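You operate a simulated robot arm through the tools that you are given. There is no shell and no other tool. Be economical: measure what you need, move in short steps, check, and stop when the job is done.

You run a simulated two-armed robot. Do the job below in one go: nothing can be reset, and whatever is moved stays where it is left.

JOB
Put the small red bag on top of the silver roll. Put the yellow torch on the shelf under the flap. Put the jar marked "praline" from the top of the steel table on the dark round plate and the jar that says "sugar" in the teal tray. Do these in any order. Set down upright: jar.

It is judged by the outcome, as a careful person would: the job done as asked, and still so three seconds after it is handed in. It fails if anything else is knocked over, pushed out of place, dropped, spilled or broken.

ROBOT AND FRAMES
Two 7-joint arms with fingered hands on one trunk, on a base that drives. Base frame: it is fixed to the floor where the robot stands at the start and does not move with it; the origin is under the middle of the robot, x ahead of it, y to its left, z up. Readings come in m, degrees, newtons and seconds.
The left shoulder is at the start at [0.029, 0.215, 1.122], the right one opposite. With the tool pointing down near the work surface each hand reaches from about 0.1 to 0.68 m from the robot's upright axis, wherever it stands, measured 20 degrees to its own side. Places, roughly: cinnamon jar, small jar, sugar jar [0.75, -4.25, 1]; dark round plate (15x15 cm) [0.72, -4.02, 0.86]; shelf under the flap (16x38 cm) [-2.52, -3.66, 1]; silver roll [1, -1.75, 1]; small red bag [1.25, -1.75, 1]; teal tray (15x20 cm) [0.98, -3.12, 0.86]; yellow torch [0.75, -4.25, 1]. Payload 3.6 kg a hand.
The tool frame of a hand sits at the grasp point between the pads (the TCP): z along the fingers, y along the line on which they close. The tips reach 0.022 m beyond it. The gripper opens to 0.132 m. The gripper's body begins 0.06 m behind the TCP. The gripper is a hand of 4 fingers: y runs from the thumb to the fingers, the wrist lies at [0, 0, -0.203] in the tool frame, and closing takes about 1.5 s.
Orientation is that of the tool frame in the base frame, as a unit quaternion [w, x, y, z]. With the fingers straight down and closing along the base's y, the tool's x points along the base's -x, its y along +y and its z along -z.

CONTROLS
- The arms move only by the tool servo_tool. It takes "left_rows", "right_rows" or both (then of equal length, played together; a hand with none holds still); each is a list of rows, each a list of 6 numbers: the turn, a rotation vector about the tool's x, y, z in rad, then the shift along the tool's x, y, z in m. In form: [[rx, ry, rz, dx, dy, dz], ...]. A call has 1 to 20 rows; each row is the pose to reach, as a shift and turn from the pose commanded when the call began, along the tool's axes at that moment. "left_gripper" and "right_gripper" are, for a hand that has rows, the finger opening in m, from 0 to 0.132, set as the call begins (left out, the last holds). A row lasts 0.2 s, in which the tool goes at most 0.05 m and 8.6 degrees; a call with a longer step from one row to the next is refused whole, and so is a gripper value outside its range. A pose out of reach is approached as far as the arm can. The call stops where the force on the tool passes 40 N (or 10 N more than at its start, if that is more) or the arm is blocked; 0.2 s more then pass. Each finger travels about 0.108 m/s and halts on what it meets, pressing with about 21 N; the grip force reading is that of the motor and also rises with nothing between the fingers. The clock runs only during rows and for 0.2 s after the last one: add rows that repeat a pose to give the fingers time. The reply holds the time, the measured pose of the TCP, the force on the tool along the base axes, the opening and the grip force, in the units named above and with some noise, with the torque about the TCP (base axes, N m) and any sound that the robot's microphone picked up.
- Cameras (640 x 400 px; columns grow to the right, rows downward): "scene" is now at [0.1649, -0.0028, 1.0713]; the picture's right is [-0.05, -1.00, 0.00], its down [0.03, -0.00, -1.00] and it looks along [1.00, -0.05, 0.03] (base axes); focal length 256 px, centre (320, 200). "left" rides on the left gripper at [-0.053, -0.053, -0.084] in its tool frame; the picture's right is [0.71, -0.71, 0.00], its down [0.53, 0.53, -0.67] and it looks along [0.47, 0.47, 0.74] (tool axes); focal length 247 px, centre (320, 200). "right" rides on the right gripper at [0.053, -0.053, -0.084] in its tool frame; the picture's right is [0.71, 0.71, 0.00], its down [-0.53, 0.53, -0.67] and it looks along [-0.47, 0.47, 0.74] (tool axes); focal length 247 px, centre (320, 200). There is no depth. A picture from a camera that has moved, and an enlarged one, comes with that camera's place and axes in the base frame and with its lens.
- camera(camera): a new picture of that camera. The clock stands still meanwhile.
- lift_body(by): slides the trunk up (or, below 0, down) by that many m; the arms and the scene camera ride with it, the base frame stays. It gives what a move gives, with no picture.
- steer(legs): drives the robot by 1 to 6 legs, each [ahead, turn to the left] in m and degrees, along the robot's own axes; the way and the turn of a leg run together, so that a leg with both is an arc; at most 1.5 m and 180 degrees a leg. The arms and the cameras ride along, it lands a little off, and it stops where it bumps. It gives what a move gives.
- finger_targets(finger1, finger2, finger3, thumb_bend, hand): sets how far each is bent, from 0 (flat) to 1 (curled in); at 0.3 the hand is open as for a grip, at 0.7 the pads meet at the TCP. One left out holds its place. A second passes; each finger stops where it meets its share of the squeeze, and holds until it gets a number again. A gripper value or a shape takes the hand back. It gives what a move gives, with no picture; readings hold the bend of each and the force on the fingers (four entries, about 0 where the hand has none), thumb and palm.
- set_grasp(shape, hand): the hand has 4 fingers and takes this shape, open, in about a second: jaw (thumb against the fingers, like two jaws); tri (thumb and two fingers); tip (a fingertip pinch); poke (one finger out to press); point (the index stretched); flat (the hand flat); cup (the hand cupped); fist (a fist). The gripper value then closes the fingers along that shape, each until it touches; the sizes above hold for jaw. It gives what a move gives, with no picture.
- aim_head(pan, tilt): turns the head with the scene camera to pan (to the left, within 60 degrees either way) and tilt (down, from -29 to 69), counted from straight ahead of the robot. It gives what a move gives.
- enlarge(camera, box): a new picture of the part [left, top, right, bottom] of that camera's present view, enlarged. The clock stands still meanwhile.
- hand_in(): hands the job in; it is judged then, once.

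Go step by step. Nothing tells you exact positions but the pictures and the camera data: compare them with the known pose of the tool, close in by small moves and look again before you grip or let go. The budget is 180 turns and 136 pictures, counting those below and the enlarged ones. Unless the task says otherwise, let go and move clear before handing in, and close with one line.

The tools are called after "Emit:" as name(argument=value, ...) on one line, values as JSON. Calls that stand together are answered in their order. servo_tool: Moves the arms, as the interface text tells. Its arguments: {"type":"object","properties":{"left_rows":{"type":"array"},"left_gripper":{"type":"number"},"right_rows":{"type":"array"},"right_gripper":{"type":"number"}},"required":[]} The other tools are called the same way: lift_body (by) slides the trunk up or down; set_grasp (shape, hand) gives the hand a shape; finger_targets (finger1, finger2, finger3, thumb_bend, hand) moves the fingers one by one; steer (legs) drives the base; aim_head (pan, tilt) turns the head that bears the scene camera; camera (camera) takes a picture; enlarge (camera, box) takes an enlarged picture of a part of a camera's view; hand_in () hands the job in.

At the start:

```text
time: 0.0
left_eef_pos: [0.3809, 0.1707, 1.0921]
left_orientation: [-0.001, 0.001, 1.0, 0.0]
left_wrist_force: [0.8, -0.3, 0.4]
left_torque: [0.01, 0.01, 0.04]
left_opening: 0.1317
left_grip_force: 0.1
left_shape: jaw
left_bend: [0.3, 0.3, 0.3, 0.3]
left_finger forces: [0.0, 0.0, 0.1, 0.0, 0.0, 0.0]
right_eef_pos: [0.3761, -0.1887, 1.0898]
right_orientation: [-0.001, 0.003, 1.0, 0.0]
right_wrist_force: [0.1, 0.5, 0.5]
right_torque: [-0.01, -0.02, -0.01]
right_opening: 0.132
right_grip_force: 0.1
right_shape: jaw
right_bend: [0.3, 0.3, 0.3, 0.3]
right_finger forces: [0.0, 0.1, 0.0, 0.0, 0.0, 0.1]
trunk travel left (down, up): [-0.4, 0.276]
robot x, y, heading: [0.0035, 0.0025, 0.0]
head pan, tilt: [-3.0, -1.9]
```

scene: 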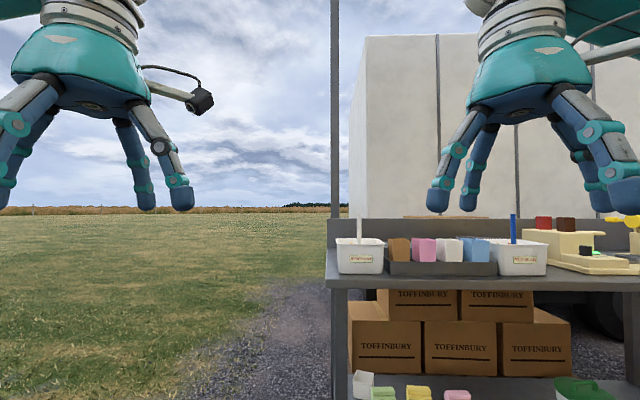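
right: 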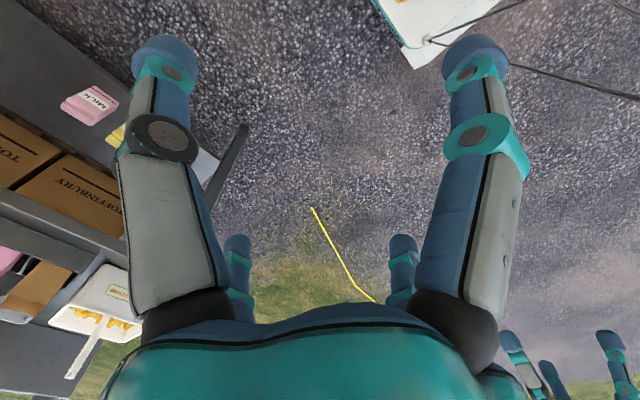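
left: 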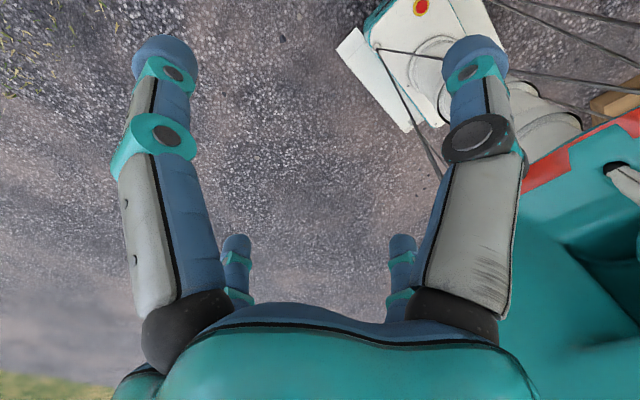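

I see a counter ahead to the right with boxes of goods. I look further right to find the red bag and the silver roll.

Emit:
aim_head(pan=-55, tilt=10)

Emit:
camera(camera="scene")

```text
time: 1.2
left_eef_pos: [0.3827, 0.1704, 1.0922]
left_orientation: [-0.002, 0.002, 1.0, -0.001]
left_wrist_force: [0.3, -0.4, 0.1]
left_torque: [0.0, 0.0, 0.01]
left_opening: 0.1319
left_grip_force: 0.1
left_shape: jaw
left_bend: [0.3, 0.3, 0.3, 0.3]
left_finger forces: [0.0, 0.1, 0.0, 0.0, 0.1, 0.1]
right_eef_pos: [0.3743, -0.1884, 1.0908]
right_orientation: [-0.001, 0.002, 1.0, 0.0]
right_wrist_force: [1.1, -0.3, 0.0]
right_torque: [0.03, 0.0, -0.04]
right_opening: 0.132
right_grip_force: 0.0
right_shape: jaw
right_bend: [0.3, 0.3, 0.3, 0.3]
right_finger forces: [0.1, 0.0, 0.0, 0.0, 0.0, 0.0]
trunk travel left (down, up): [-0.4, 0.276]
robot x, y, heading: [0.0009, 0.0008, -0.1]
head pan, tilt: [-55.0, 10.0]
```

```text
132 pictures are left
camera scene: at [0.1293, -0.0742, 1.0524], right [-0.82, -0.57, 0.0], down [-0.1, 0.14, -0.98], along [0.57, -0.81, -0.17], focal length 256 px, centre (320, 200)
```

scene: 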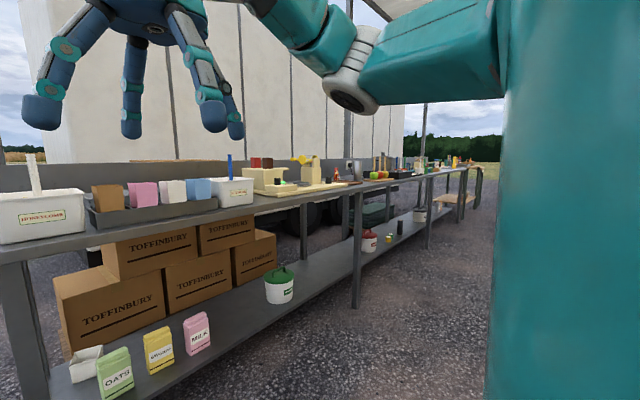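

The counter runs along -y on my front side. I drive alongside it to about y = -1.6 and turn to face it.

Emit:
steer(legs=[[0, -90], [1.4, 0]])

Emit:
aim_head(pan=30, tilt=10)

Emit:
camera(camera="scene")

```text
time: 4.2
left_eef_pos: [0.344, -0.2447, 1.0937]
left_orientation: [-0.001, 0.498, 0.867, 0.0]
left_wrist_force: [0.0, -0.6, -0.9]
left_torque: [0.02, -0.03, 0.0]
left_opening: 0.1319
left_grip_force: 0.0
left_shape: jaw
left_bend: [0.3, 0.3, 0.3, 0.3]
left_finger forces: [0.1, 0.1, 0.0, 0.0, 0.0, 0.1]
right_eef_pos: [0.0292, -0.4195, 1.0912]
right_orientation: [-0.001, 0.498, 0.867, 0.001]
right_wrist_force: [-0.1, 1.0, -0.5]
right_torque: [-0.01, 0.0, 0.0]
right_opening: 0.132
right_grip_force: 0.2
right_shape: jaw
right_bend: [0.3, 0.3, 0.3, 0.3]
right_finger forces: [0.0, 0.0, 0.1, 0.0, 0.0, 0.0]
trunk travel left (down, up): [-0.4, 0.276]
robot x, y, heading: [0.0434, 0.0296, -61.7]
head pan, tilt: [-55.0, 10.0]
stopped in leg 1: the robot was blocked; the commanded pose is now the measured one
```

```text
time: 5.8
left_eef_pos: [0.345, -0.2424, 1.0928]
left_orientation: [0.0, 0.498, 0.867, 0.0]
left_wrist_force: [0.4, 1.0, 0.3]
left_torque: [0.01, 0.03, 0.0]
left_opening: 0.1319
left_grip_force: 0.1
left_shape: jaw
left_bend: [0.3, 0.3, 0.3, 0.3]
left_finger forces: [0.0, 0.0, 0.0, 0.1, 0.0, 0.0]
right_eef_pos: [0.0319, -0.4177, 1.0922]
right_orientation: [0.001, 0.497, 0.868, 0.0]
right_wrist_force: [0.2, -0.3, -1.6]
right_torque: [0.03, -0.03, 0.0]
right_opening: 0.1321
right_grip_force: 0.0
right_shape: jaw
right_bend: [0.3, 0.3, 0.3, 0.3]
right_finger forces: [0.0, 0.0, 0.0, 0.0, 0.0, 0.0]
trunk travel left (down, up): [-0.4, 0.276]
robot x, y, heading: [0.0424, 0.0239, -61.5]
head pan, tilt: [30.0, 10.0]
```

```text
131 pictures are left
camera scene: at [0.1563, -0.0893, 1.0523], right [-0.53, -0.85, 0.0], down [-0.15, 0.09, -0.98], along [0.84, -0.52, -0.17], focal length 256 px, centre (320, 200)
```

scene: 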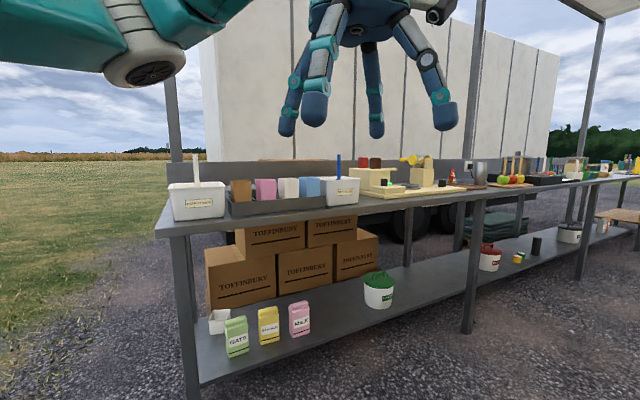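

The turn was blocked by something near the base. I look down to the right for the obstacle.

Emit:
aim_head(pan=-60, tilt=45)

Emit:
camera(camera="scene")

Emit:
camera(camera="left")

Emit:
aim_head(pan=0, tilt=60)

Emit:
camera(camera="scene")

```text
time: 7.4
left_eef_pos: [0.3439, -0.2425, 1.0941]
left_orientation: [0.0, 0.497, 0.868, 0.0]
left_wrist_force: [-0.6, 0.0, -0.1]
left_torque: [0.04, 0.02, 0.01]
left_opening: 0.1321
left_grip_force: 0.1
left_shape: jaw
left_bend: [0.3, 0.3, 0.3, 0.3]
left_finger forces: [0.0, 0.0, 0.0, 0.0, 0.0, 0.0]
right_eef_pos: [0.0315, -0.4175, 1.0924]
right_orientation: [0.0, 0.497, 0.868, 0.0]
right_wrist_force: [-0.4, 0.1, -0.8]
right_torque: [-0.03, 0.01, 0.0]
right_opening: 0.1319
right_grip_force: 0.0
right_shape: jaw
right_bend: [0.3, 0.3, 0.3, 0.3]
right_finger forces: [0.1, 0.1, 0.0, 0.0, 0.0, 0.0]
trunk travel left (down, up): [-0.4, 0.276]
robot x, y, heading: [0.0417, 0.0226, -61.7]
head pan, tilt: [-60.0, 45.0]
```

```text
130 pictures are left
camera scene: at [0.0344, -0.1095, 0.9974], right [-0.85, 0.53, 0.0], down [0.37, 0.6, -0.71], along [-0.37, -0.6, -0.71], focal length 256 px, centre (320, 200)
```

scene: 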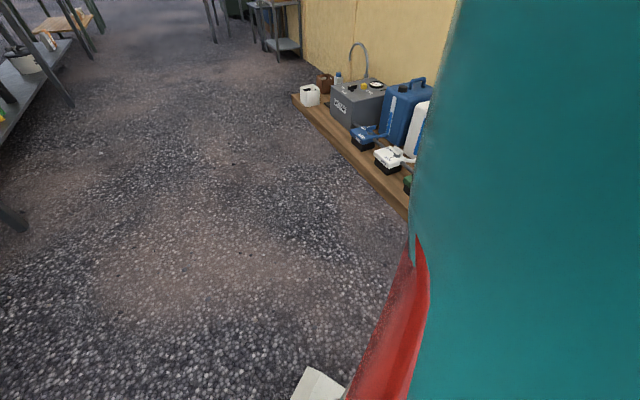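

```text
129 pictures are left
camera left: at [0.3261, -0.317, 1.1775], right [-0.97, 0.25, 0.0], down [0.19, 0.72, 0.67], along [0.17, 0.65, -0.74], focal length 247 px, centre (320, 200)
```

left: 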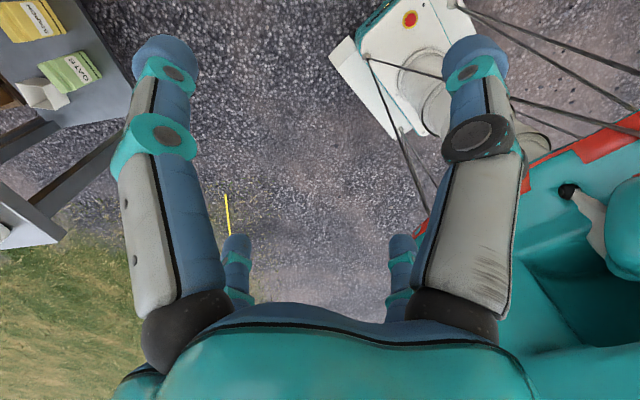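

```text
time: 8.7
left_eef_pos: [0.3449, -0.2448, 1.0928]
left_orientation: [0.0, 0.498, 0.867, -0.001]
left_wrist_force: [0.4, 0.2, 0.3]
left_torque: [-0.05, 0.01, 0.0]
left_opening: 0.1321
left_grip_force: 0.0
left_shape: jaw
left_bend: [0.3, 0.3, 0.3, 0.3]
left_finger forces: [0.2, 0.1, 0.0, 0.0, 0.1, 0.1]
right_eef_pos: [0.0309, -0.4179, 1.0898]
right_orientation: [0.0, 0.498, 0.867, 0.0]
right_wrist_force: [-0.2, 0.3, 0.2]
right_torque: [-0.01, 0.0, 0.0]
right_opening: 0.1322
right_grip_force: 0.1
right_shape: jaw
right_bend: [0.3, 0.3, 0.3, 0.3]
right_finger forces: [0.0, 0.1, 0.0, 0.0, 0.0, 0.0]
trunk travel left (down, up): [-0.4, 0.276]
robot x, y, heading: [0.0402, 0.0281, -61.7]
head pan, tilt: [0.0, 60.0]
```

```text
128 pictures are left
camera scene: at [0.1087, -0.099, 0.9779], right [-0.88, -0.47, 0.0], down [-0.41, 0.76, -0.5], along [0.24, -0.44, -0.87], focal length 256 px, centre (320, 200)
```

scene: 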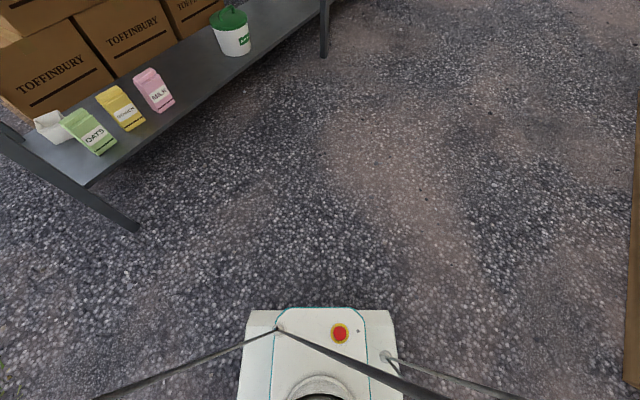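

A low wooden ledge runs along behind me; the base's rear likely touched it. I drive forward diagonally a bit, then finish the turn.

Emit:
steer(legs=[[0.35, 0], [0, -28], [1.2, 0]])

Emit:
aim_head(pan=50, tilt=15)

Emit:
camera(camera="scene")

```text
time: 18.3
left_eef_pos: [0.344, -1.9032, 1.093]
left_orientation: [-0.001, 0.695, 0.719, 0.001]
left_wrist_force: [0.1, -0.7, 0.1]
left_torque: [0.0, 0.02, -0.04]
left_opening: 0.132
left_grip_force: 0.1
left_shape: jaw
left_bend: [0.3, 0.3, 0.3, 0.3]
left_finger forces: [0.0, 0.0, 0.0, 0.0, 0.1, 0.0]
right_eef_pos: [-0.0147, -1.9072, 1.0924]
right_orientation: [0.0, 0.695, 0.719, 0.0]
right_wrist_force: [-0.7, 0.1, -0.2]
right_torque: [0.01, 0.03, 0.03]
right_opening: 0.1317
right_grip_force: 0.2
right_shape: jaw
right_bend: [0.3, 0.3, 0.3, 0.3]
right_finger forces: [0.0, 0.1, 0.0, 0.0, 0.0, 0.0]
trunk travel left (down, up): [-0.4, 0.276]
robot x, y, heading: [0.2064, -1.5208, -90.1]
head pan, tilt: [0.0, 60.0]
```

```text
time: 19.4
left_eef_pos: [0.3434, -1.9027, 1.0935]
left_orientation: [-0.001, 0.694, 0.72, 0.0]
left_wrist_force: [0.1, 0.4, -0.1]
left_torque: [0.05, 0.0, 0.01]
left_opening: 0.1317
left_grip_force: 0.0
left_shape: jaw
left_bend: [0.3, 0.3, 0.3, 0.3]
left_finger forces: [0.0, 0.1, 0.0, 0.1, 0.0, 0.0]
right_eef_pos: [-0.0148, -1.9065, 1.0907]
right_orientation: [-0.001, 0.694, 0.72, 0.001]
right_wrist_force: [-0.3, 0.5, 0.2]
right_torque: [0.0, -0.02, 0.0]
right_opening: 0.1321
right_grip_force: 0.1
right_shape: jaw
right_bend: [0.3, 0.3, 0.3, 0.3]
right_finger forces: [0.0, 0.0, 0.0, 0.1, 0.0, 0.0]
trunk travel left (down, up): [-0.4, 0.276]
robot x, y, heading: [0.2046, -1.5218, -90.3]
head pan, tilt: [50.0, 15.0]
```

```text
127 pictures are left
camera scene: at [0.2766, -1.6569, 1.0441], right [-0.65, -0.76, 0.0], down [-0.2, 0.17, -0.97], along [0.74, -0.62, -0.26], focal length 256 px, centre (320, 200)
```

scene: 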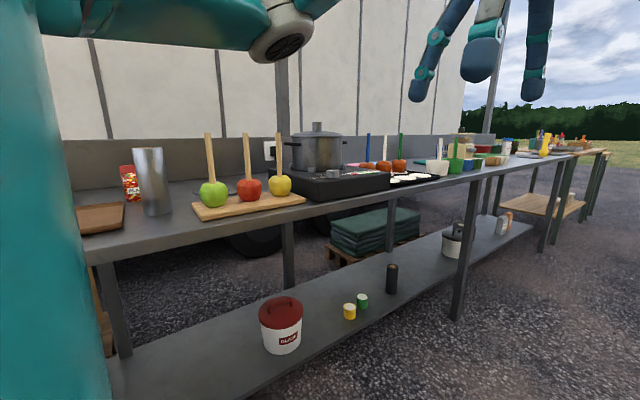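

The silver roll (upright cylinder) with the red bag behind it are on the counter. I turn to face the counter.

Emit:
steer(legs=[[0, 90]])

Emit:
aim_head(pan=-10, tilt=15)

Emit:
camera(camera="scene")

```text
time: 22.8
left_eef_pos: [0.6172, -1.5226, 1.0945]
left_orientation: [-0.001, 0.152, 0.988, -0.001]
left_wrist_force: [0.4, 0.2, 0.4]
left_torque: [0.0, -0.02, 0.0]
left_opening: 0.1319
left_grip_force: 0.0
left_shape: jaw
left_bend: [0.3, 0.3, 0.3, 0.3]
left_finger forces: [0.1, 0.0, 0.0, 0.1, 0.0, 0.0]
right_eef_pos: [0.5024, -1.8619, 1.0942]
right_orientation: [0.0, 0.152, 0.988, -0.001]
right_wrist_force: [0.0, -0.4, -0.5]
right_torque: [-0.01, 0.05, 0.03]
right_opening: 0.1321
right_grip_force: 0.0
right_shape: jaw
right_bend: [0.3, 0.3, 0.3, 0.3]
right_finger forces: [0.1, 0.1, 0.0, 0.1, 0.1, 0.0]
trunk travel left (down, up): [-0.4, 0.276]
robot x, y, heading: [0.1913, -1.5782, -17.5]
head pan, tilt: [50.0, 15.0]
stopped in leg 1: the robot was blocked; the commanded pose is now the measured one
```

```text
time: 24.1
left_eef_pos: [0.6151, -1.5234, 1.094]
left_orientation: [0.0, 0.153, 0.988, 0.0]
left_wrist_force: [0.0, -0.7, 0.4]
left_torque: [0.01, -0.01, -0.02]
left_opening: 0.1317
left_grip_force: 0.1
left_shape: jaw
left_bend: [0.3, 0.3, 0.3, 0.3]
left_finger forces: [0.1, 0.0, 0.0, 0.0, 0.1, 0.1]
right_eef_pos: [0.5011, -1.8648, 1.093]
right_orientation: [0.0, 0.153, 0.988, 0.0]
right_wrist_force: [-0.3, 0.3, -0.5]
right_torque: [0.01, 0.01, 0.0]
right_opening: 0.1319
right_grip_force: 0.0
right_shape: jaw
right_bend: [0.3, 0.3, 0.3, 0.3]
right_finger forces: [0.0, 0.1, 0.0, 0.0, 0.0, 0.0]
trunk travel left (down, up): [-0.4, 0.276]
robot x, y, heading: [0.1908, -1.5731, -17.5]
head pan, tilt: [-10.0, 15.0]
```

```text
126 pictures are left
camera scene: at [0.3447, -1.6411, 1.0442], right [-0.46, -0.89, 0.0], down [-0.23, 0.12, -0.97], along [0.86, -0.44, -0.26], focal length 256 px, centre (320, 200)
```

scene: 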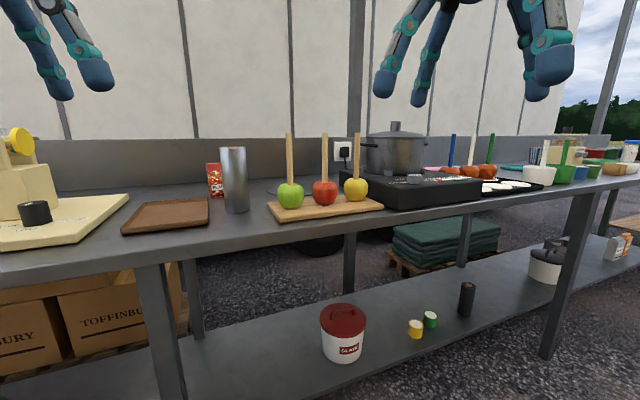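

The turn stopped again at -17.5 degrees. I check both sides for what blocks the base.

Emit:
aim_head(pan=60, tilt=50)

Emit:
camera(camera="scene")

Emit:
camera(camera="right")

Emit:
camera(camera="left")

```text
time: 25.5
left_eef_pos: [0.6154, -1.5234, 1.0945]
left_orientation: [0.0, 0.154, 0.988, -0.001]
left_wrist_force: [0.4, -0.3, 0.0]
left_torque: [0.01, 0.0, 0.01]
left_opening: 0.1319
left_grip_force: 0.0
left_shape: jaw
left_bend: [0.3, 0.3, 0.3, 0.3]
left_finger forces: [0.0, 0.0, 0.1, 0.1, 0.1, 0.0]
right_eef_pos: [0.5015, -1.8636, 1.0932]
right_orientation: [0.0, 0.152, 0.988, 0.0]
right_wrist_force: [0.2, 0.0, -0.3]
right_torque: [0.0, 0.0, -0.03]
right_opening: 0.132
right_grip_force: 0.1
right_shape: jaw
right_bend: [0.3, 0.3, 0.3, 0.3]
right_finger forces: [0.0, 0.0, 0.1, 0.1, 0.0, 0.0]
trunk travel left (down, up): [-0.4, 0.276]
robot x, y, heading: [0.1911, -1.5782, -17.5]
head pan, tilt: [60.0, 50.0]
```

```text
125 pictures are left
camera scene: at [0.3185, -1.546, 0.9905], right [0.68, -0.74, 0.0], down [-0.56, -0.52, -0.64], along [0.47, 0.44, -0.77], focal length 256 px, centre (320, 200)
```

scene: 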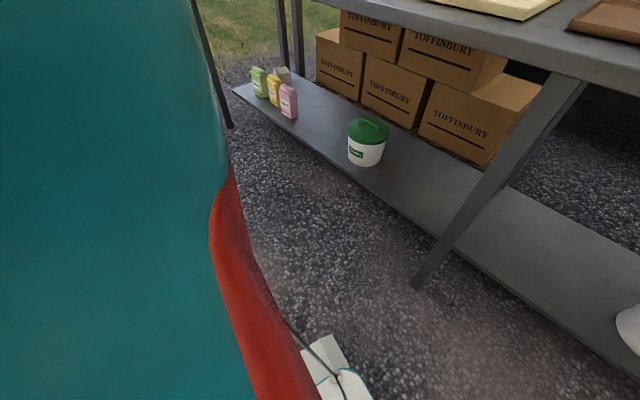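

```text
124 pictures are left
camera right: at [0.4354, -1.8977, 1.177], right [-0.46, 0.89, 0.0], down [0.66, 0.34, 0.67], along [0.59, 0.31, -0.74], focal length 247 px, centre (320, 200)
```

right: 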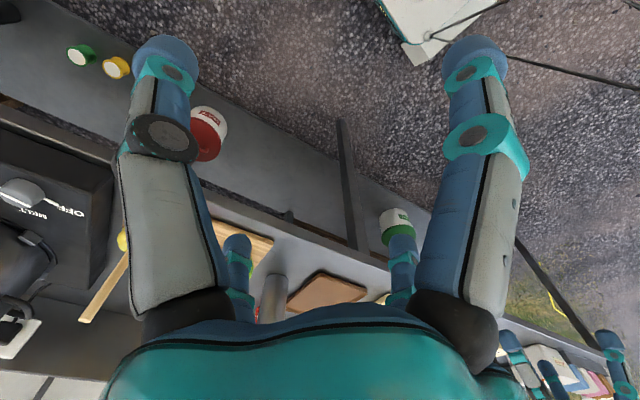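

```text
123 pictures are left
camera left: at [0.6505, -1.5914, 1.1787], right [-0.89, -0.46, 0.0], down [-0.34, 0.66, 0.67], along [-0.31, 0.59, -0.74], focal length 247 px, centre (320, 200)
```

left: 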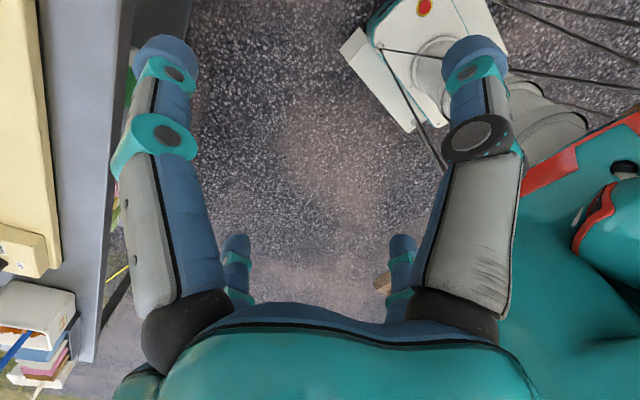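

Nothing obvious touches the base; I try backing off slightly and turning the rest.

Emit:
steer(legs=[[0, 17]])

```text
time: 26.8
left_eef_pos: [0.5828, -1.404, 1.0938]
left_orientation: [0.0, 0.008, 1.0, 0.0]
left_wrist_force: [-0.4, 0.0, -0.1]
left_torque: [-0.01, 0.0, 0.03]
left_opening: 0.132
left_grip_force: 0.0
left_shape: jaw
left_bend: [0.3, 0.3, 0.3, 0.3]
left_finger forces: [0.0, 0.0, 0.0, 0.0, 0.0, 0.1]
right_eef_pos: [0.5699, -1.7621, 1.0937]
right_orientation: [0.001, 0.008, 1.0, -0.001]
right_wrist_force: [0.1, 0.0, 0.9]
right_torque: [0.0, 0.01, 0.0]
right_opening: 0.1319
right_grip_force: 0.2
right_shape: jaw
right_bend: [0.3, 0.3, 0.3, 0.3]
right_finger forces: [0.0, 0.1, 0.0, 0.0, 0.0, 0.0]
trunk travel left (down, up): [-0.4, 0.276]
robot x, y, heading: [0.1868, -1.5935, -1.0]
head pan, tilt: [60.0, 50.0]
```

The turn completed (long turns just drift, so I'll use smaller ones). I raise the trunk for clearance and drive up to the counter.

Emit:
lift_body(by=0.2)

Emit:
steer(legs=[[0.2, 0]])

Emit:
aim_head(pan=-15, tilt=40)

Emit:
camera(camera="scene")

Emit:
camera(camera="right")

```text
time: 29.0
left_eef_pos: [0.5813, -1.4038, 1.2934]
left_orientation: [0.0, 0.008, 1.0, 0.0]
left_wrist_force: [0.5, 0.4, -0.3]
left_torque: [0.04, 0.0, 0.02]
left_opening: 0.1318
left_grip_force: 0.1
left_shape: jaw
left_bend: [0.3, 0.3, 0.3, 0.3]
left_finger forces: [0.0, 0.1, 0.1, 0.1, 0.0, 0.0]
right_eef_pos: [0.5702, -1.7615, 1.2941]
right_orientation: [-0.001, 0.006, 1.0, 0.0]
right_wrist_force: [-1.0, 0.6, -0.6]
right_torque: [-0.01, -0.05, -0.02]
right_opening: 0.1319
right_grip_force: 0.0
right_shape: jaw
right_bend: [0.3, 0.3, 0.3, 0.3]
right_finger forces: [0.0, 0.1, 0.1, 0.1, 0.0, 0.0]
trunk travel left (down, up): [-0.6, 0.076]
robot x, y, heading: [0.1881, -1.5931, -0.6]
head pan, tilt: [60.0, 50.0]
```

```text
time: 30.6
left_eef_pos: [0.782, -1.4063, 1.2944]
left_orientation: [0.0, 0.007, 1.0, 0.0]
left_wrist_force: [0.6, 0.1, 0.5]
left_torque: [0.01, 0.04, 0.02]
left_opening: 0.1318
left_grip_force: 0.0
left_shape: jaw
left_bend: [0.3, 0.3, 0.3, 0.3]
left_finger forces: [0.0, 0.0, 0.1, 0.0, 0.1, 0.0]
right_eef_pos: [0.7711, -1.7645, 1.2925]
right_orientation: [-0.001, 0.007, 1.0, 0.0]
right_wrist_force: [-0.2, 0.3, 0.5]
right_torque: [-0.01, 0.06, 0.02]
right_opening: 0.1321
right_grip_force: 0.0
right_shape: jaw
right_bend: [0.3, 0.3, 0.3, 0.3]
right_finger forces: [0.0, 0.0, 0.0, 0.0, 0.0, 0.1]
trunk travel left (down, up): [-0.6, 0.076]
robot x, y, heading: [0.3876, -1.5917, -0.7]
head pan, tilt: [60.0, 50.0]
```

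```text
time: 32.1
left_eef_pos: [0.7817, -1.4058, 1.2963]
left_orientation: [0.0, 0.009, 1.0, -0.001]
left_wrist_force: [0.0, -1.0, -0.3]
left_torque: [0.0, -0.01, 0.0]
left_opening: 0.1321
left_grip_force: 0.0
left_shape: jaw
left_bend: [0.3, 0.3, 0.3, 0.3]
left_finger forces: [0.0, 0.1, 0.0, 0.1, 0.1, 0.0]
right_eef_pos: [0.7699, -1.7641, 1.2947]
right_orientation: [0.0, 0.008, 1.0, 0.0]
right_wrist_force: [0.4, 0.1, 0.2]
right_torque: [0.01, 0.0, 0.02]
right_opening: 0.1321
right_grip_force: 0.1
right_shape: jaw
right_bend: [0.3, 0.3, 0.3, 0.3]
right_finger forces: [0.1, 0.1, 0.0, 0.0, 0.0, 0.0]
trunk travel left (down, up): [-0.6, 0.076]
robot x, y, heading: [0.3839, -1.5943, -0.7]
head pan, tilt: [-15.0, 40.0]
```

```text
122 pictures are left
camera scene: at [0.5451, -1.6153, 1.2072], right [-0.27, -0.96, 0.0], down [-0.62, 0.17, -0.77], along [0.74, -0.21, -0.64], focal length 256 px, centre (320, 200)
```

scene: 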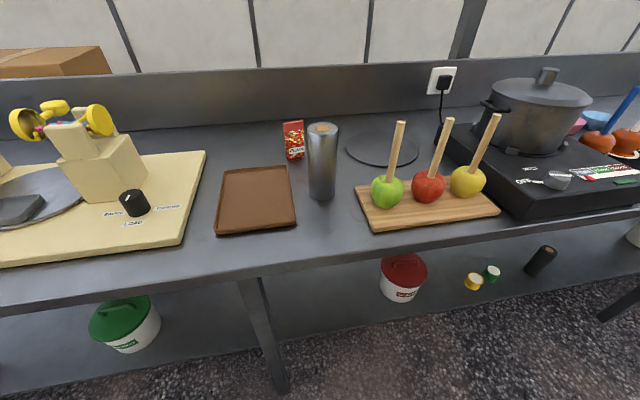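

```text
121 pictures are left
camera right: at [0.717, -1.816, 1.3781], right [-0.7, 0.72, 0.0], down [0.53, 0.52, 0.67], along [0.48, 0.47, -0.74], focal length 247 px, centre (320, 200)
```

right: 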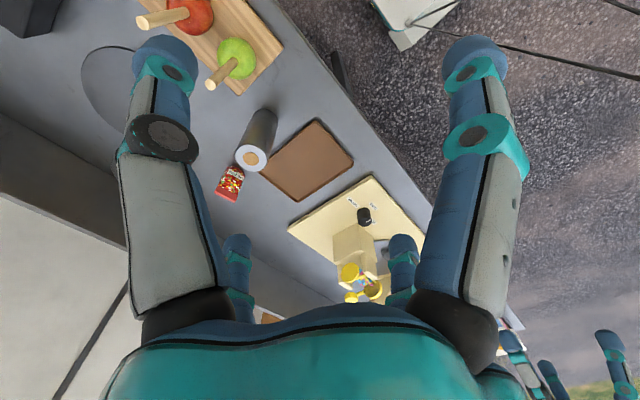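

I place the bag at about [1.14, -1.71], the roll at [0.96, -1.74] with its top at z≈1.015, and the counter at z≈0.865. I enlarge to see the bag's yaw and shape.

Emit:
enlarge(camera="right", box=[190, 90, 310, 230])

Emit:
enlarge(camera="scene", box=[260, 100, 360, 210])

Emit:
steer(legs=[[0.09, 0]])

```text
2.86 times, centred on (250, 160) of right
camera zoom: at [0.717, -1.816, 1.3781], right [-0.7, 0.72, 0.0], down [0.53, 0.52, 0.67], along [0.48, 0.47, -0.74], focal length 706 px, centre (520, 314)
```

zoom: 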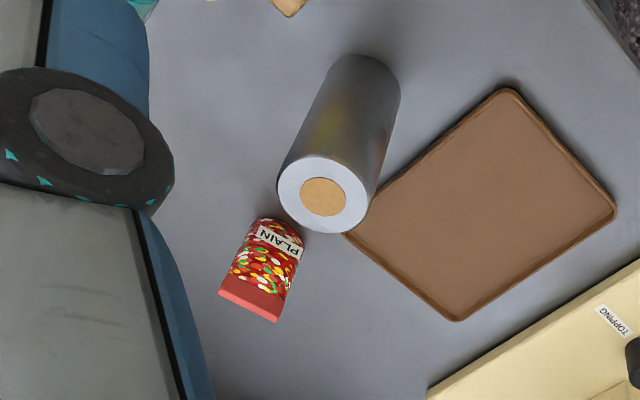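

```text
3.64 times, centred on (310, 155) of scene
camera zoom: at [0.5451, -1.6153, 1.2072], right [-0.27, -0.96, 0.0], down [-0.62, 0.17, -0.77], along [0.74, -0.21, -0.64], focal length 930 px, centre (356, 364)
```

zoom: 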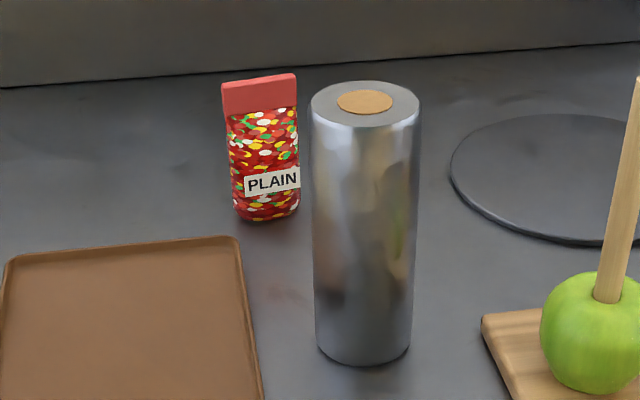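

```text
time: 33.2
left_eef_pos: [0.8751, -1.4077, 1.2953]
left_orientation: [-0.001, 0.007, 1.0, 0.0]
left_wrist_force: [-1.8, -0.7, 0.1]
left_torque: [0.0, 0.02, -0.02]
left_opening: 0.132
left_grip_force: 0.0
left_shape: jaw
left_bend: [0.3, 0.3, 0.3, 0.3]
left_finger forces: [0.0, 0.0, 0.0, 0.0, 0.0, 0.0]
right_eef_pos: [0.8623, -1.7657, 1.2943]
right_orientation: [0.0, 0.008, 1.0, -0.001]
right_wrist_force: [-0.3, -0.2, -1.0]
right_torque: [-0.01, 0.02, 0.03]
right_opening: 0.1321
right_grip_force: 0.0
right_shape: jaw
right_bend: [0.3, 0.3, 0.3, 0.3]
right_finger forces: [0.1, 0.1, 0.0, 0.0, 0.0, 0.1]
trunk travel left (down, up): [-0.6, 0.076]
robot x, y, heading: [0.4794, -1.5978, -0.6]
head pan, tilt: [-15.0, 40.0]
```

Bag's top edge lies along y, so closing along y at about x=1.132, y=-1.715 suits. I move the right hand above it.

Emit:
servo_tool(right_rows=[[0, 0, 0, -0.045, 0.01, 0], [0, 0, 0, -0.09, 0.02, 0], [0, 0, 0, -0.135, 0.03, 0], [0, 0, 0, -0.18, 0.04, 0], [0, 0, 0, -0.225, 0.05, 0], [0, 0, 0, -0.27, 0.055, 0], [0, 0, 0, -0.27, 0.055, 0.045], [0, 0, 0, -0.27, 0.055, 0.09], [0, 0, 0, -0.27, 0.055, 0.135], [0, 0, 0, -0.27, 0.055, 0.17], [0, 0, 0, -0.27, 0.055, 0.17]], right_gripper=0.132)

Emit:
camera(camera="right")

Emit:
camera(camera="scene")

```text
time: 35.6
left_eef_pos: [0.8715, -1.406, 1.2963]
left_orientation: [0.001, 0.008, 1.0, -0.001]
left_wrist_force: [0.3, -0.6, -0.4]
left_torque: [0.01, 0.01, 0.03]
left_opening: 0.1319
left_grip_force: 0.1
left_shape: jaw
left_bend: [0.3, 0.3, 0.3, 0.3]
left_finger forces: [0.0, 0.0, 0.1, 0.1, 0.1, 0.1]
right_eef_pos: [1.1011, -1.7232, 1.1282]
right_orientation: [0.001, 0.008, 1.0, -0.002]
right_wrist_force: [1.1, 0.5, -0.9]
right_torque: [-0.01, 0.01, 0.03]
right_opening: 0.1316
right_grip_force: 0.0
right_shape: jaw
right_bend: [0.3, 0.3, 0.3, 0.3]
right_finger forces: [0.0, 0.0, 0.0, 0.1, 0.1, 0.0]
right hand out of reach, approached as far as the arm can: row 5, 6, 7, 8, 9, 10, 11
trunk travel left (down, up): [-0.6, 0.076]
robot x, y, heading: [0.4787, -1.594, -0.8]
head pan, tilt: [-15.0, 40.0]
```

```text
118 pictures are left
camera right: at [1.0484, -1.7745, 1.2123], right [-0.7, 0.72, 0.0], down [0.53, 0.52, 0.67], along [0.48, 0.46, -0.74], focal length 247 px, centre (320, 200)
```

right: 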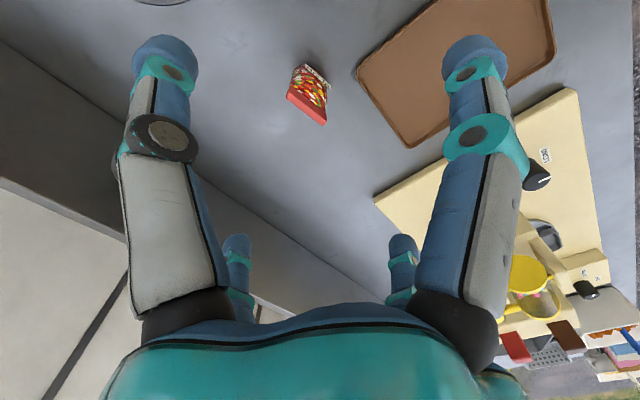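

```text
117 pictures are left
camera scene: at [0.6354, -1.6154, 1.2073], right [-0.27, -0.96, 0.0], down [-0.62, 0.17, -0.77], along [0.74, -0.21, -0.64], focal length 256 px, centre (320, 200)
```

scene: 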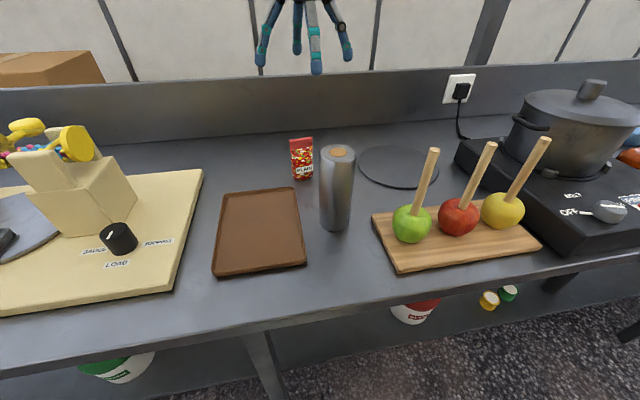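

Tool-down reach runs out at this trunk height; lowering the trunk brings the shoulder level with the wrist. I lower it by 0.1 and check.

Emit:
lift_body(by=-0.1)

Emit:
servo_tool(right_rows=[[0, 0, 0, -0.03, 0.004, 0], [0, 0, 0, -0.031, 0.005, 0], [0, 0, 0, -0.031, 0.005, 0]])

Emit:
aim_head(pan=-15, tilt=20)

Emit:
camera(camera="scene")

Emit:
camera(camera="right")

```text
time: 36.9
left_eef_pos: [0.8717, -1.4068, 1.1964]
left_orientation: [0.001, 0.008, 1.0, 0.0]
left_wrist_force: [-0.2, 0.0, -0.3]
left_torque: [-0.05, 0.0, 0.04]
left_opening: 0.1321
left_grip_force: 0.0
left_shape: jaw
left_bend: [0.3, 0.3, 0.3, 0.3]
left_finger forces: [0.1, 0.0, 0.0, 0.1, 0.1, 0.1]
right_eef_pos: [1.1027, -1.7256, 1.0281]
right_orientation: [0.0, 0.007, 1.0, -0.001]
right_wrist_force: [0.1, 0.4, 0.3]
right_torque: [-0.05, 0.0, 0.0]
right_opening: 0.1318
right_grip_force: 0.1
right_shape: jaw
right_bend: [0.3, 0.3, 0.3, 0.3]
right_finger forces: [0.0, 0.0, 0.1, 0.0, 0.0, 0.1]
trunk travel left (down, up): [-0.5, 0.176]
robot x, y, heading: [0.4804, -1.5953, -0.4]
head pan, tilt: [-15.0, 40.0]
```

```text
time: 37.7
left_eef_pos: [0.8708, -1.4072, 1.1961]
left_orientation: [0.0, 0.007, 1.0, 0.0]
left_wrist_force: [-0.2, -0.1, -0.1]
left_torque: [0.04, 0.02, 0.02]
left_opening: 0.1319
left_grip_force: 0.1
left_shape: jaw
left_bend: [0.3, 0.3, 0.3, 0.3]
left_finger forces: [0.1, 0.0, 0.0, 0.1, 0.0, 0.0]
right_eef_pos: [1.1052, -1.7279, 1.0275]
right_orientation: [0.0, 0.007, 1.0, -0.001]
right_wrist_force: [0.5, 0.3, -0.2]
right_torque: [0.02, 0.03, 0.0]
right_opening: 0.1321
right_grip_force: 0.1
right_shape: jaw
right_bend: [0.3, 0.3, 0.3, 0.3]
right_finger forces: [0.0, 0.1, 0.0, 0.1, 0.1, 0.0]
right hand out of reach, approached as far as the arm can: row 1, 2, 3
trunk travel left (down, up): [-0.5, 0.176]
robot x, y, heading: [0.4774, -1.5937, -0.4]
head pan, tilt: [-15.0, 40.0]
```

```text
time: 38.5
left_eef_pos: [0.8727, -1.407, 1.1962]
left_orientation: [0.0, 0.008, 1.0, 0.0]
left_wrist_force: [-0.7, -0.4, 0.0]
left_torque: [-0.02, 0.01, 0.0]
left_opening: 0.1322
left_grip_force: 0.1
left_shape: jaw
left_bend: [0.3, 0.3, 0.3, 0.3]
left_finger forces: [0.1, 0.0, 0.0, 0.0, 0.0, 0.0]
right_eef_pos: [1.1046, -1.7282, 1.0268]
right_orientation: [-0.001, 0.008, 1.0, 0.0]
right_wrist_force: [0.4, -0.6, -0.6]
right_torque: [0.0, 0.0, -0.01]
right_opening: 0.1319
right_grip_force: 0.0
right_shape: jaw
right_bend: [0.3, 0.3, 0.3, 0.3]
right_finger forces: [0.1, 0.0, 0.0, 0.1, 0.0, 0.0]
trunk travel left (down, up): [-0.5, 0.176]
robot x, y, heading: [0.4809, -1.5945, -0.8]
head pan, tilt: [-15.0, 20.0]
```

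```text
116 pictures are left
camera scene: at [0.6439, -1.6186, 1.1379], right [-0.27, -0.96, 0.0], down [-0.33, 0.09, -0.94], along [0.9, -0.25, -0.34], focal length 256 px, centre (320, 200)
```

scene: 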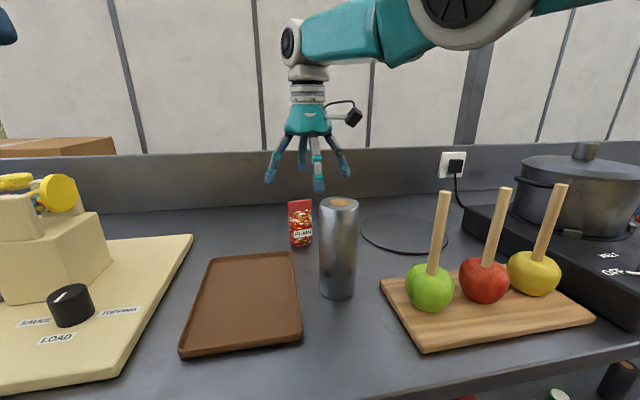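

```text
115 pictures are left
camera right: at [1.0521, -1.7797, 1.1113], right [-0.7, 0.72, 0.0], down [0.53, 0.52, 0.67], along [0.48, 0.47, -0.74], focal length 247 px, centre (320, 200)
```

right: 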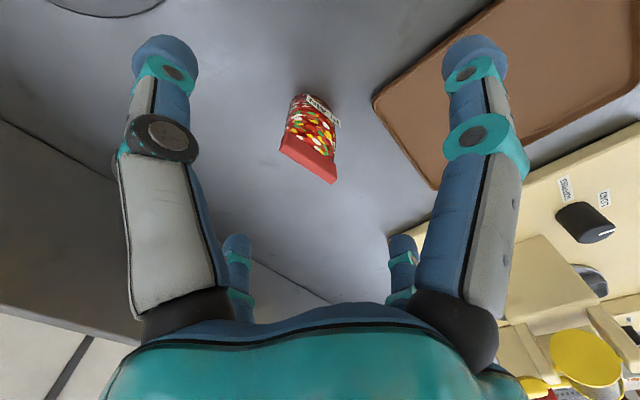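

I need about 3 cm more reach; I check clearance of the base to the counter before driving forward.

Emit:
camera(camera="left")

```text
114 pictures are left
camera left: at [0.9251, -1.4615, 1.2804], right [-0.72, -0.7, 0.0], down [-0.52, 0.53, 0.67], along [-0.46, 0.48, -0.74], focal length 247 px, centre (320, 200)
```

left: 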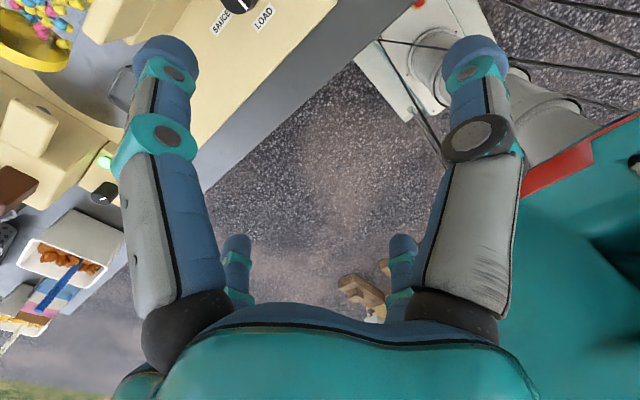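

The base front is at about x=0.68, leaving around 10 cm. I drive 4 cm ahead, with the hand still above the bag.

Emit:
steer(legs=[[0.04, 0]])

Emit:
camera(camera="right")

```text
time: 39.4
left_eef_pos: [0.9129, -1.4064, 1.1964]
left_orientation: [-0.001, 0.008, 1.0, 0.0]
left_wrist_force: [-0.5, -0.6, -0.1]
left_torque: [0.01, 0.01, 0.0]
left_opening: 0.1319
left_grip_force: 0.0
left_shape: jaw
left_bend: [0.3, 0.3, 0.3, 0.3]
left_finger forces: [0.0, 0.0, 0.0, 0.0, 0.1, 0.1]
right_eef_pos: [1.1454, -1.7288, 1.0267]
right_orientation: [-0.002, 0.008, 1.0, 0.0]
right_wrist_force: [0.2, 0.2, -0.1]
right_torque: [-0.04, 0.03, 0.0]
right_opening: 0.1321
right_grip_force: 0.0
right_shape: jaw
right_bend: [0.3, 0.3, 0.3, 0.3]
right_finger forces: [0.1, 0.0, 0.1, 0.0, 0.0, 0.1]
trunk travel left (down, up): [-0.5, 0.176]
robot x, y, heading: [0.5191, -1.5929, -0.9]
head pan, tilt: [-15.0, 20.0]
```

```text
113 pictures are left
camera right: at [1.0931, -1.7797, 1.1108], right [-0.7, 0.72, 0.0], down [0.53, 0.52, 0.67], along [0.48, 0.47, -0.74], focal length 247 px, centre (320, 200)
```

right: 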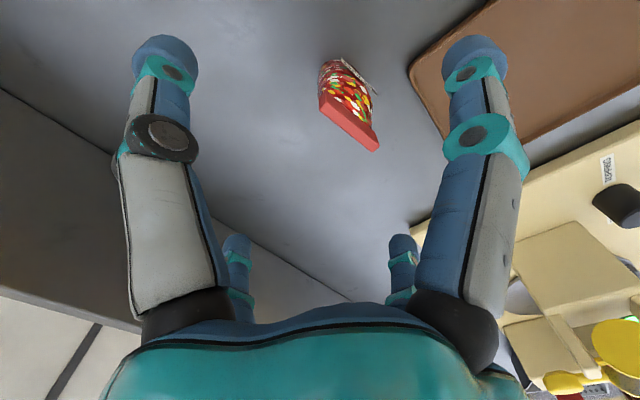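

Top edge of the bag is at about [1.13, -1.717]. I centre over it and descend to z≈0.925.

Emit:
servo_tool(right_rows=[[0, 0, 0, 0.0145, 0.0115, 0], [0, 0, 0, 0.0145, 0.0115, 0.03], [0, 0, 0, 0.0145, 0.0115, 0.06], [0, 0, 0, 0.0145, 0.0115, 0.09], [0, 0, 0, 0.0145, 0.0115, 0.102], [0, 0, 0, 0.0145, 0.0115, 0.102]])

Emit:
camera(camera="right")

Emit:
camera(camera="scene")

```text
time: 40.8
left_eef_pos: [0.9124, -1.4062, 1.1971]
left_orientation: [0.0, 0.006, 1.0, 0.0]
left_wrist_force: [-0.4, -1.1, -0.1]
left_torque: [-0.01, 0.0, 0.01]
left_opening: 0.1321
left_grip_force: 0.1
left_shape: jaw
left_bend: [0.3, 0.3, 0.3, 0.3]
left_finger forces: [0.0, 0.0, 0.0, 0.1, 0.1, 0.0]
right_eef_pos: [1.1304, -1.716, 0.9263]
right_orientation: [0.0, 0.007, 1.0, 0.0]
right_wrist_force: [0.2, 0.3, -0.1]
right_torque: [0.0, 0.02, 0.01]
right_opening: 0.132
right_grip_force: 0.0
right_shape: jaw
right_bend: [0.3, 0.3, 0.3, 0.3]
right_finger forces: [0.0, 0.0, 0.0, 0.0, 0.1, 0.1]
trunk travel left (down, up): [-0.5, 0.176]
robot x, y, heading: [0.5218, -1.5943, -0.9]
head pan, tilt: [-15.0, 20.0]
```

```text
112 pictures are left
camera right: at [1.0778, -1.7677, 1.0101], right [-0.7, 0.72, 0.0], down [0.53, 0.52, 0.67], along [0.48, 0.47, -0.74], focal length 247 px, centre (320, 200)
```

right: 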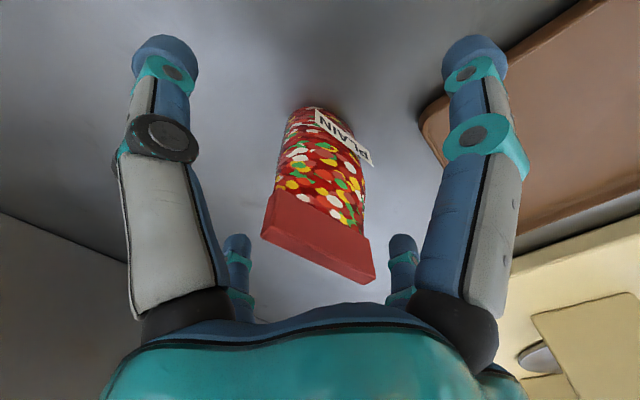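

```text
111 pictures are left
camera scene: at [0.684, -1.6191, 1.138], right [-0.27, -0.96, 0.0], down [-0.33, 0.09, -0.94], along [0.9, -0.25, -0.34], focal length 256 px, centre (320, 200)
```

scene: 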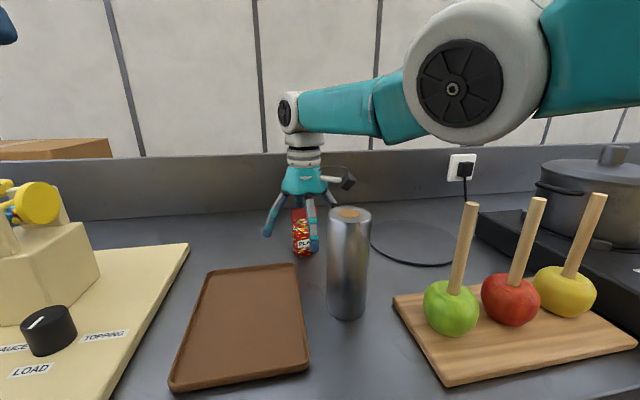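

The bag sits between the fingers. I close.

Emit:
servo_tool(right_rows=[[0, 0, 0, 0, 0, 0], [0, 0, 0, 0, 0, 0], [0, 0, 0, 0, 0, 0], [0, 0, 0, 0, 0, 0], [0, 0, 0, 0, 0, 0], [0, 0, 0, 0, 0, 0], [0, 0, 0, 0, 0, 0], [0, 0, 0, 0, 0, 0]], right_gripper=0.03)

Emit:
camera(camera="right")

```text
time: 42.6
left_eef_pos: [0.9125, -1.4072, 1.1964]
left_orientation: [0.001, 0.007, 1.0, 0.0]
left_wrist_force: [0.4, -0.3, -0.6]
left_torque: [0.0, -0.04, 0.02]
left_opening: 0.1322
left_grip_force: 0.2
left_shape: jaw
left_bend: [0.3, 0.3, 0.3, 0.3]
left_finger forces: [0.1, 0.0, 0.1, 0.0, 0.1, 0.0]
right_eef_pos: [1.13, -1.7158, 0.9267]
right_orientation: [0.0, 0.007, 1.0, 0.0]
right_wrist_force: [-0.6, 0.7, -1.0]
right_torque: [0.0, 0.03, 0.03]
right_opening: 0.037
right_grip_force: 20.6
right_shape: jaw
right_bend: [0.78, 0.79, 0.78, 0.7]
right_finger forces: [18.3, 18.8, 18.3, 0.0, 19.2, 0.1]
trunk travel left (down, up): [-0.5, 0.176]
robot x, y, heading: [0.5208, -1.5945, -0.5]
head pan, tilt: [-15.0, 20.0]
```

```text
110 pictures are left
camera right: at [1.0777, -1.7677, 1.0103], right [-0.7, 0.72, 0.0], down [0.53, 0.52, 0.67], along [0.48, 0.47, -0.74], focal length 247 px, centre (320, 200)
```

right: 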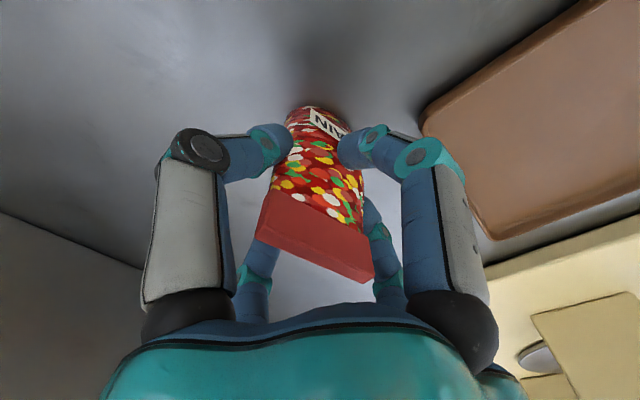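

Bag held firmly. I lift using the trunk, then check.

Emit:
lift_body(by=0.172)

Emit:
servo_tool(right_rows=[[0, 0, 0, 0.04, -0.004, 0], [0, 0, 0, 0.08, -0.01, 0], [0, 0, 0, 0.12, -0.016, 0], [0, 0, 0, 0.15, -0.02, 0], [0, 0, 0, 0.168, -0.025, 0], [0, 0, 0, 0.168, -0.025, 0]])

Emit:
aim_head(pan=-15, tilt=40)

Emit:
camera(camera="scene")

Emit:
camera(camera="right")

```text
time: 44.5
left_eef_pos: [0.9125, -1.4069, 1.3673]
left_orientation: [0.001, 0.008, 1.0, 0.0]
left_wrist_force: [0.5, 1.0, -0.4]
left_torque: [-0.03, 0.0, 0.01]
left_opening: 0.1321
left_grip_force: 0.1
left_shape: jaw
left_bend: [0.3, 0.3, 0.3, 0.3]
left_finger forces: [0.0, 0.0, 0.1, 0.0, 0.1, 0.0]
right_eef_pos: [1.1305, -1.7174, 1.1001]
right_orientation: [0.002, 0.008, 1.0, -0.001]
right_wrist_force: [-0.5, 1.2, -0.8]
right_torque: [-0.01, 0.02, -0.03]
right_opening: 0.037
right_grip_force: 20.9
right_shape: jaw
right_bend: [0.78, 0.79, 0.78, 0.7]
right_finger forces: [18.3, 18.8, 18.3, 0.1, 19.2, 0.1]
trunk travel left (down, up): [-0.672, 0.004]
robot x, y, heading: [0.5196, -1.5948, -0.7]
head pan, tilt: [-15.0, 20.0]
```

```text
time: 45.9
left_eef_pos: [0.9128, -1.4075, 1.3683]
left_orientation: [0.0, 0.007, 1.0, 0.0]
left_wrist_force: [1.4, 0.1, -0.2]
left_torque: [0.01, 0.01, 0.0]
left_opening: 0.1321
left_grip_force: 0.0
left_shape: jaw
left_bend: [0.3, 0.3, 0.3, 0.3]
left_finger forces: [0.0, 0.0, 0.0, 0.1, 0.0, 0.0]
right_eef_pos: [0.9623, -1.7392, 1.0979]
right_orientation: [0.002, 0.006, 1.0, -0.002]
right_wrist_force: [-0.5, -0.6, -0.2]
right_torque: [-0.02, -0.01, -0.01]
right_opening: 0.0369
right_grip_force: 20.3
right_shape: jaw
right_bend: [0.78, 0.79, 0.78, 0.7]
right_finger forces: [18.0, 18.8, 18.3, 0.0, 19.0, 0.1]
trunk travel left (down, up): [-0.672, 0.004]
robot x, y, heading: [0.5179, -1.5921, -0.6]
head pan, tilt: [-15.0, 20.0]
```

```text
time: 46.8
left_eef_pos: [0.9121, -1.4067, 1.3699]
left_orientation: [0.001, 0.007, 1.0, 0.0]
left_wrist_force: [0.3, 0.9, -1.1]
left_torque: [0.02, 0.03, -0.02]
left_opening: 0.132
left_grip_force: 0.1
left_shape: jaw
left_bend: [0.3, 0.3, 0.3, 0.3]
left_finger forces: [0.1, 0.1, 0.0, 0.0, 0.0, 0.1]
right_eef_pos: [0.9623, -1.7397, 1.0987]
right_orientation: [0.003, 0.007, 1.0, 0.0]
right_wrist_force: [-0.5, 0.1, -0.6]
right_torque: [0.03, 0.01, -0.01]
right_opening: 0.0367
right_grip_force: 21.3
right_shape: jaw
right_bend: [0.78, 0.79, 0.78, 0.7]
right_finger forces: [18.0, 18.8, 18.4, 0.0, 19.1, 0.0]
trunk travel left (down, up): [-0.672, 0.004]
robot x, y, heading: [0.518, -1.5946, -0.7]
head pan, tilt: [-15.0, 40.0]
```

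```text
109 pictures are left
camera scene: at [0.6757, -1.6169, 1.2795], right [-0.27, -0.96, 0.0], down [-0.62, 0.17, -0.77], along [0.74, -0.21, -0.64], focal length 256 px, centre (320, 200)
```

scene: 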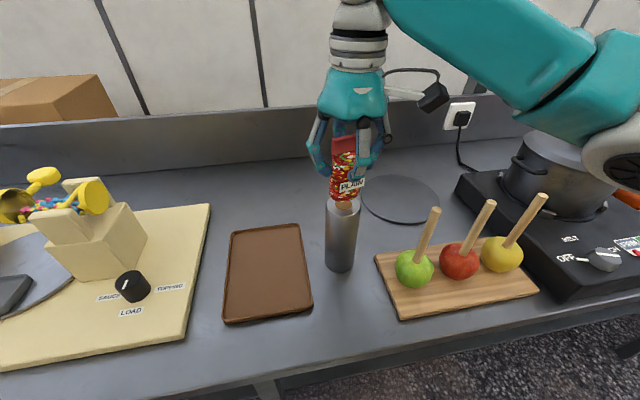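

```text
108 pictures are left
camera right: at [0.9091, -1.7911, 1.1824], right [-0.7, 0.72, 0.0], down [0.53, 0.52, 0.67], along [0.48, 0.47, -0.74], focal length 247 px, centre (320, 200)
```

right: 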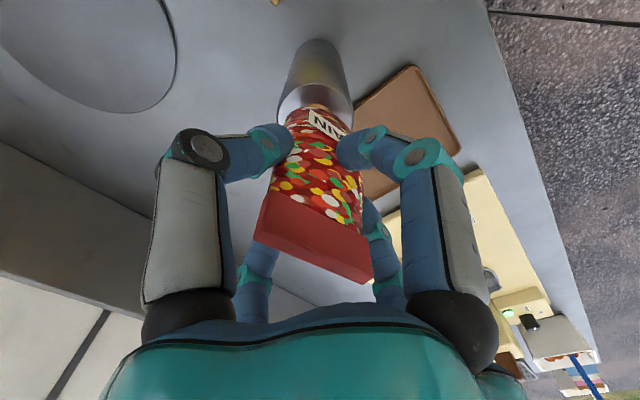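

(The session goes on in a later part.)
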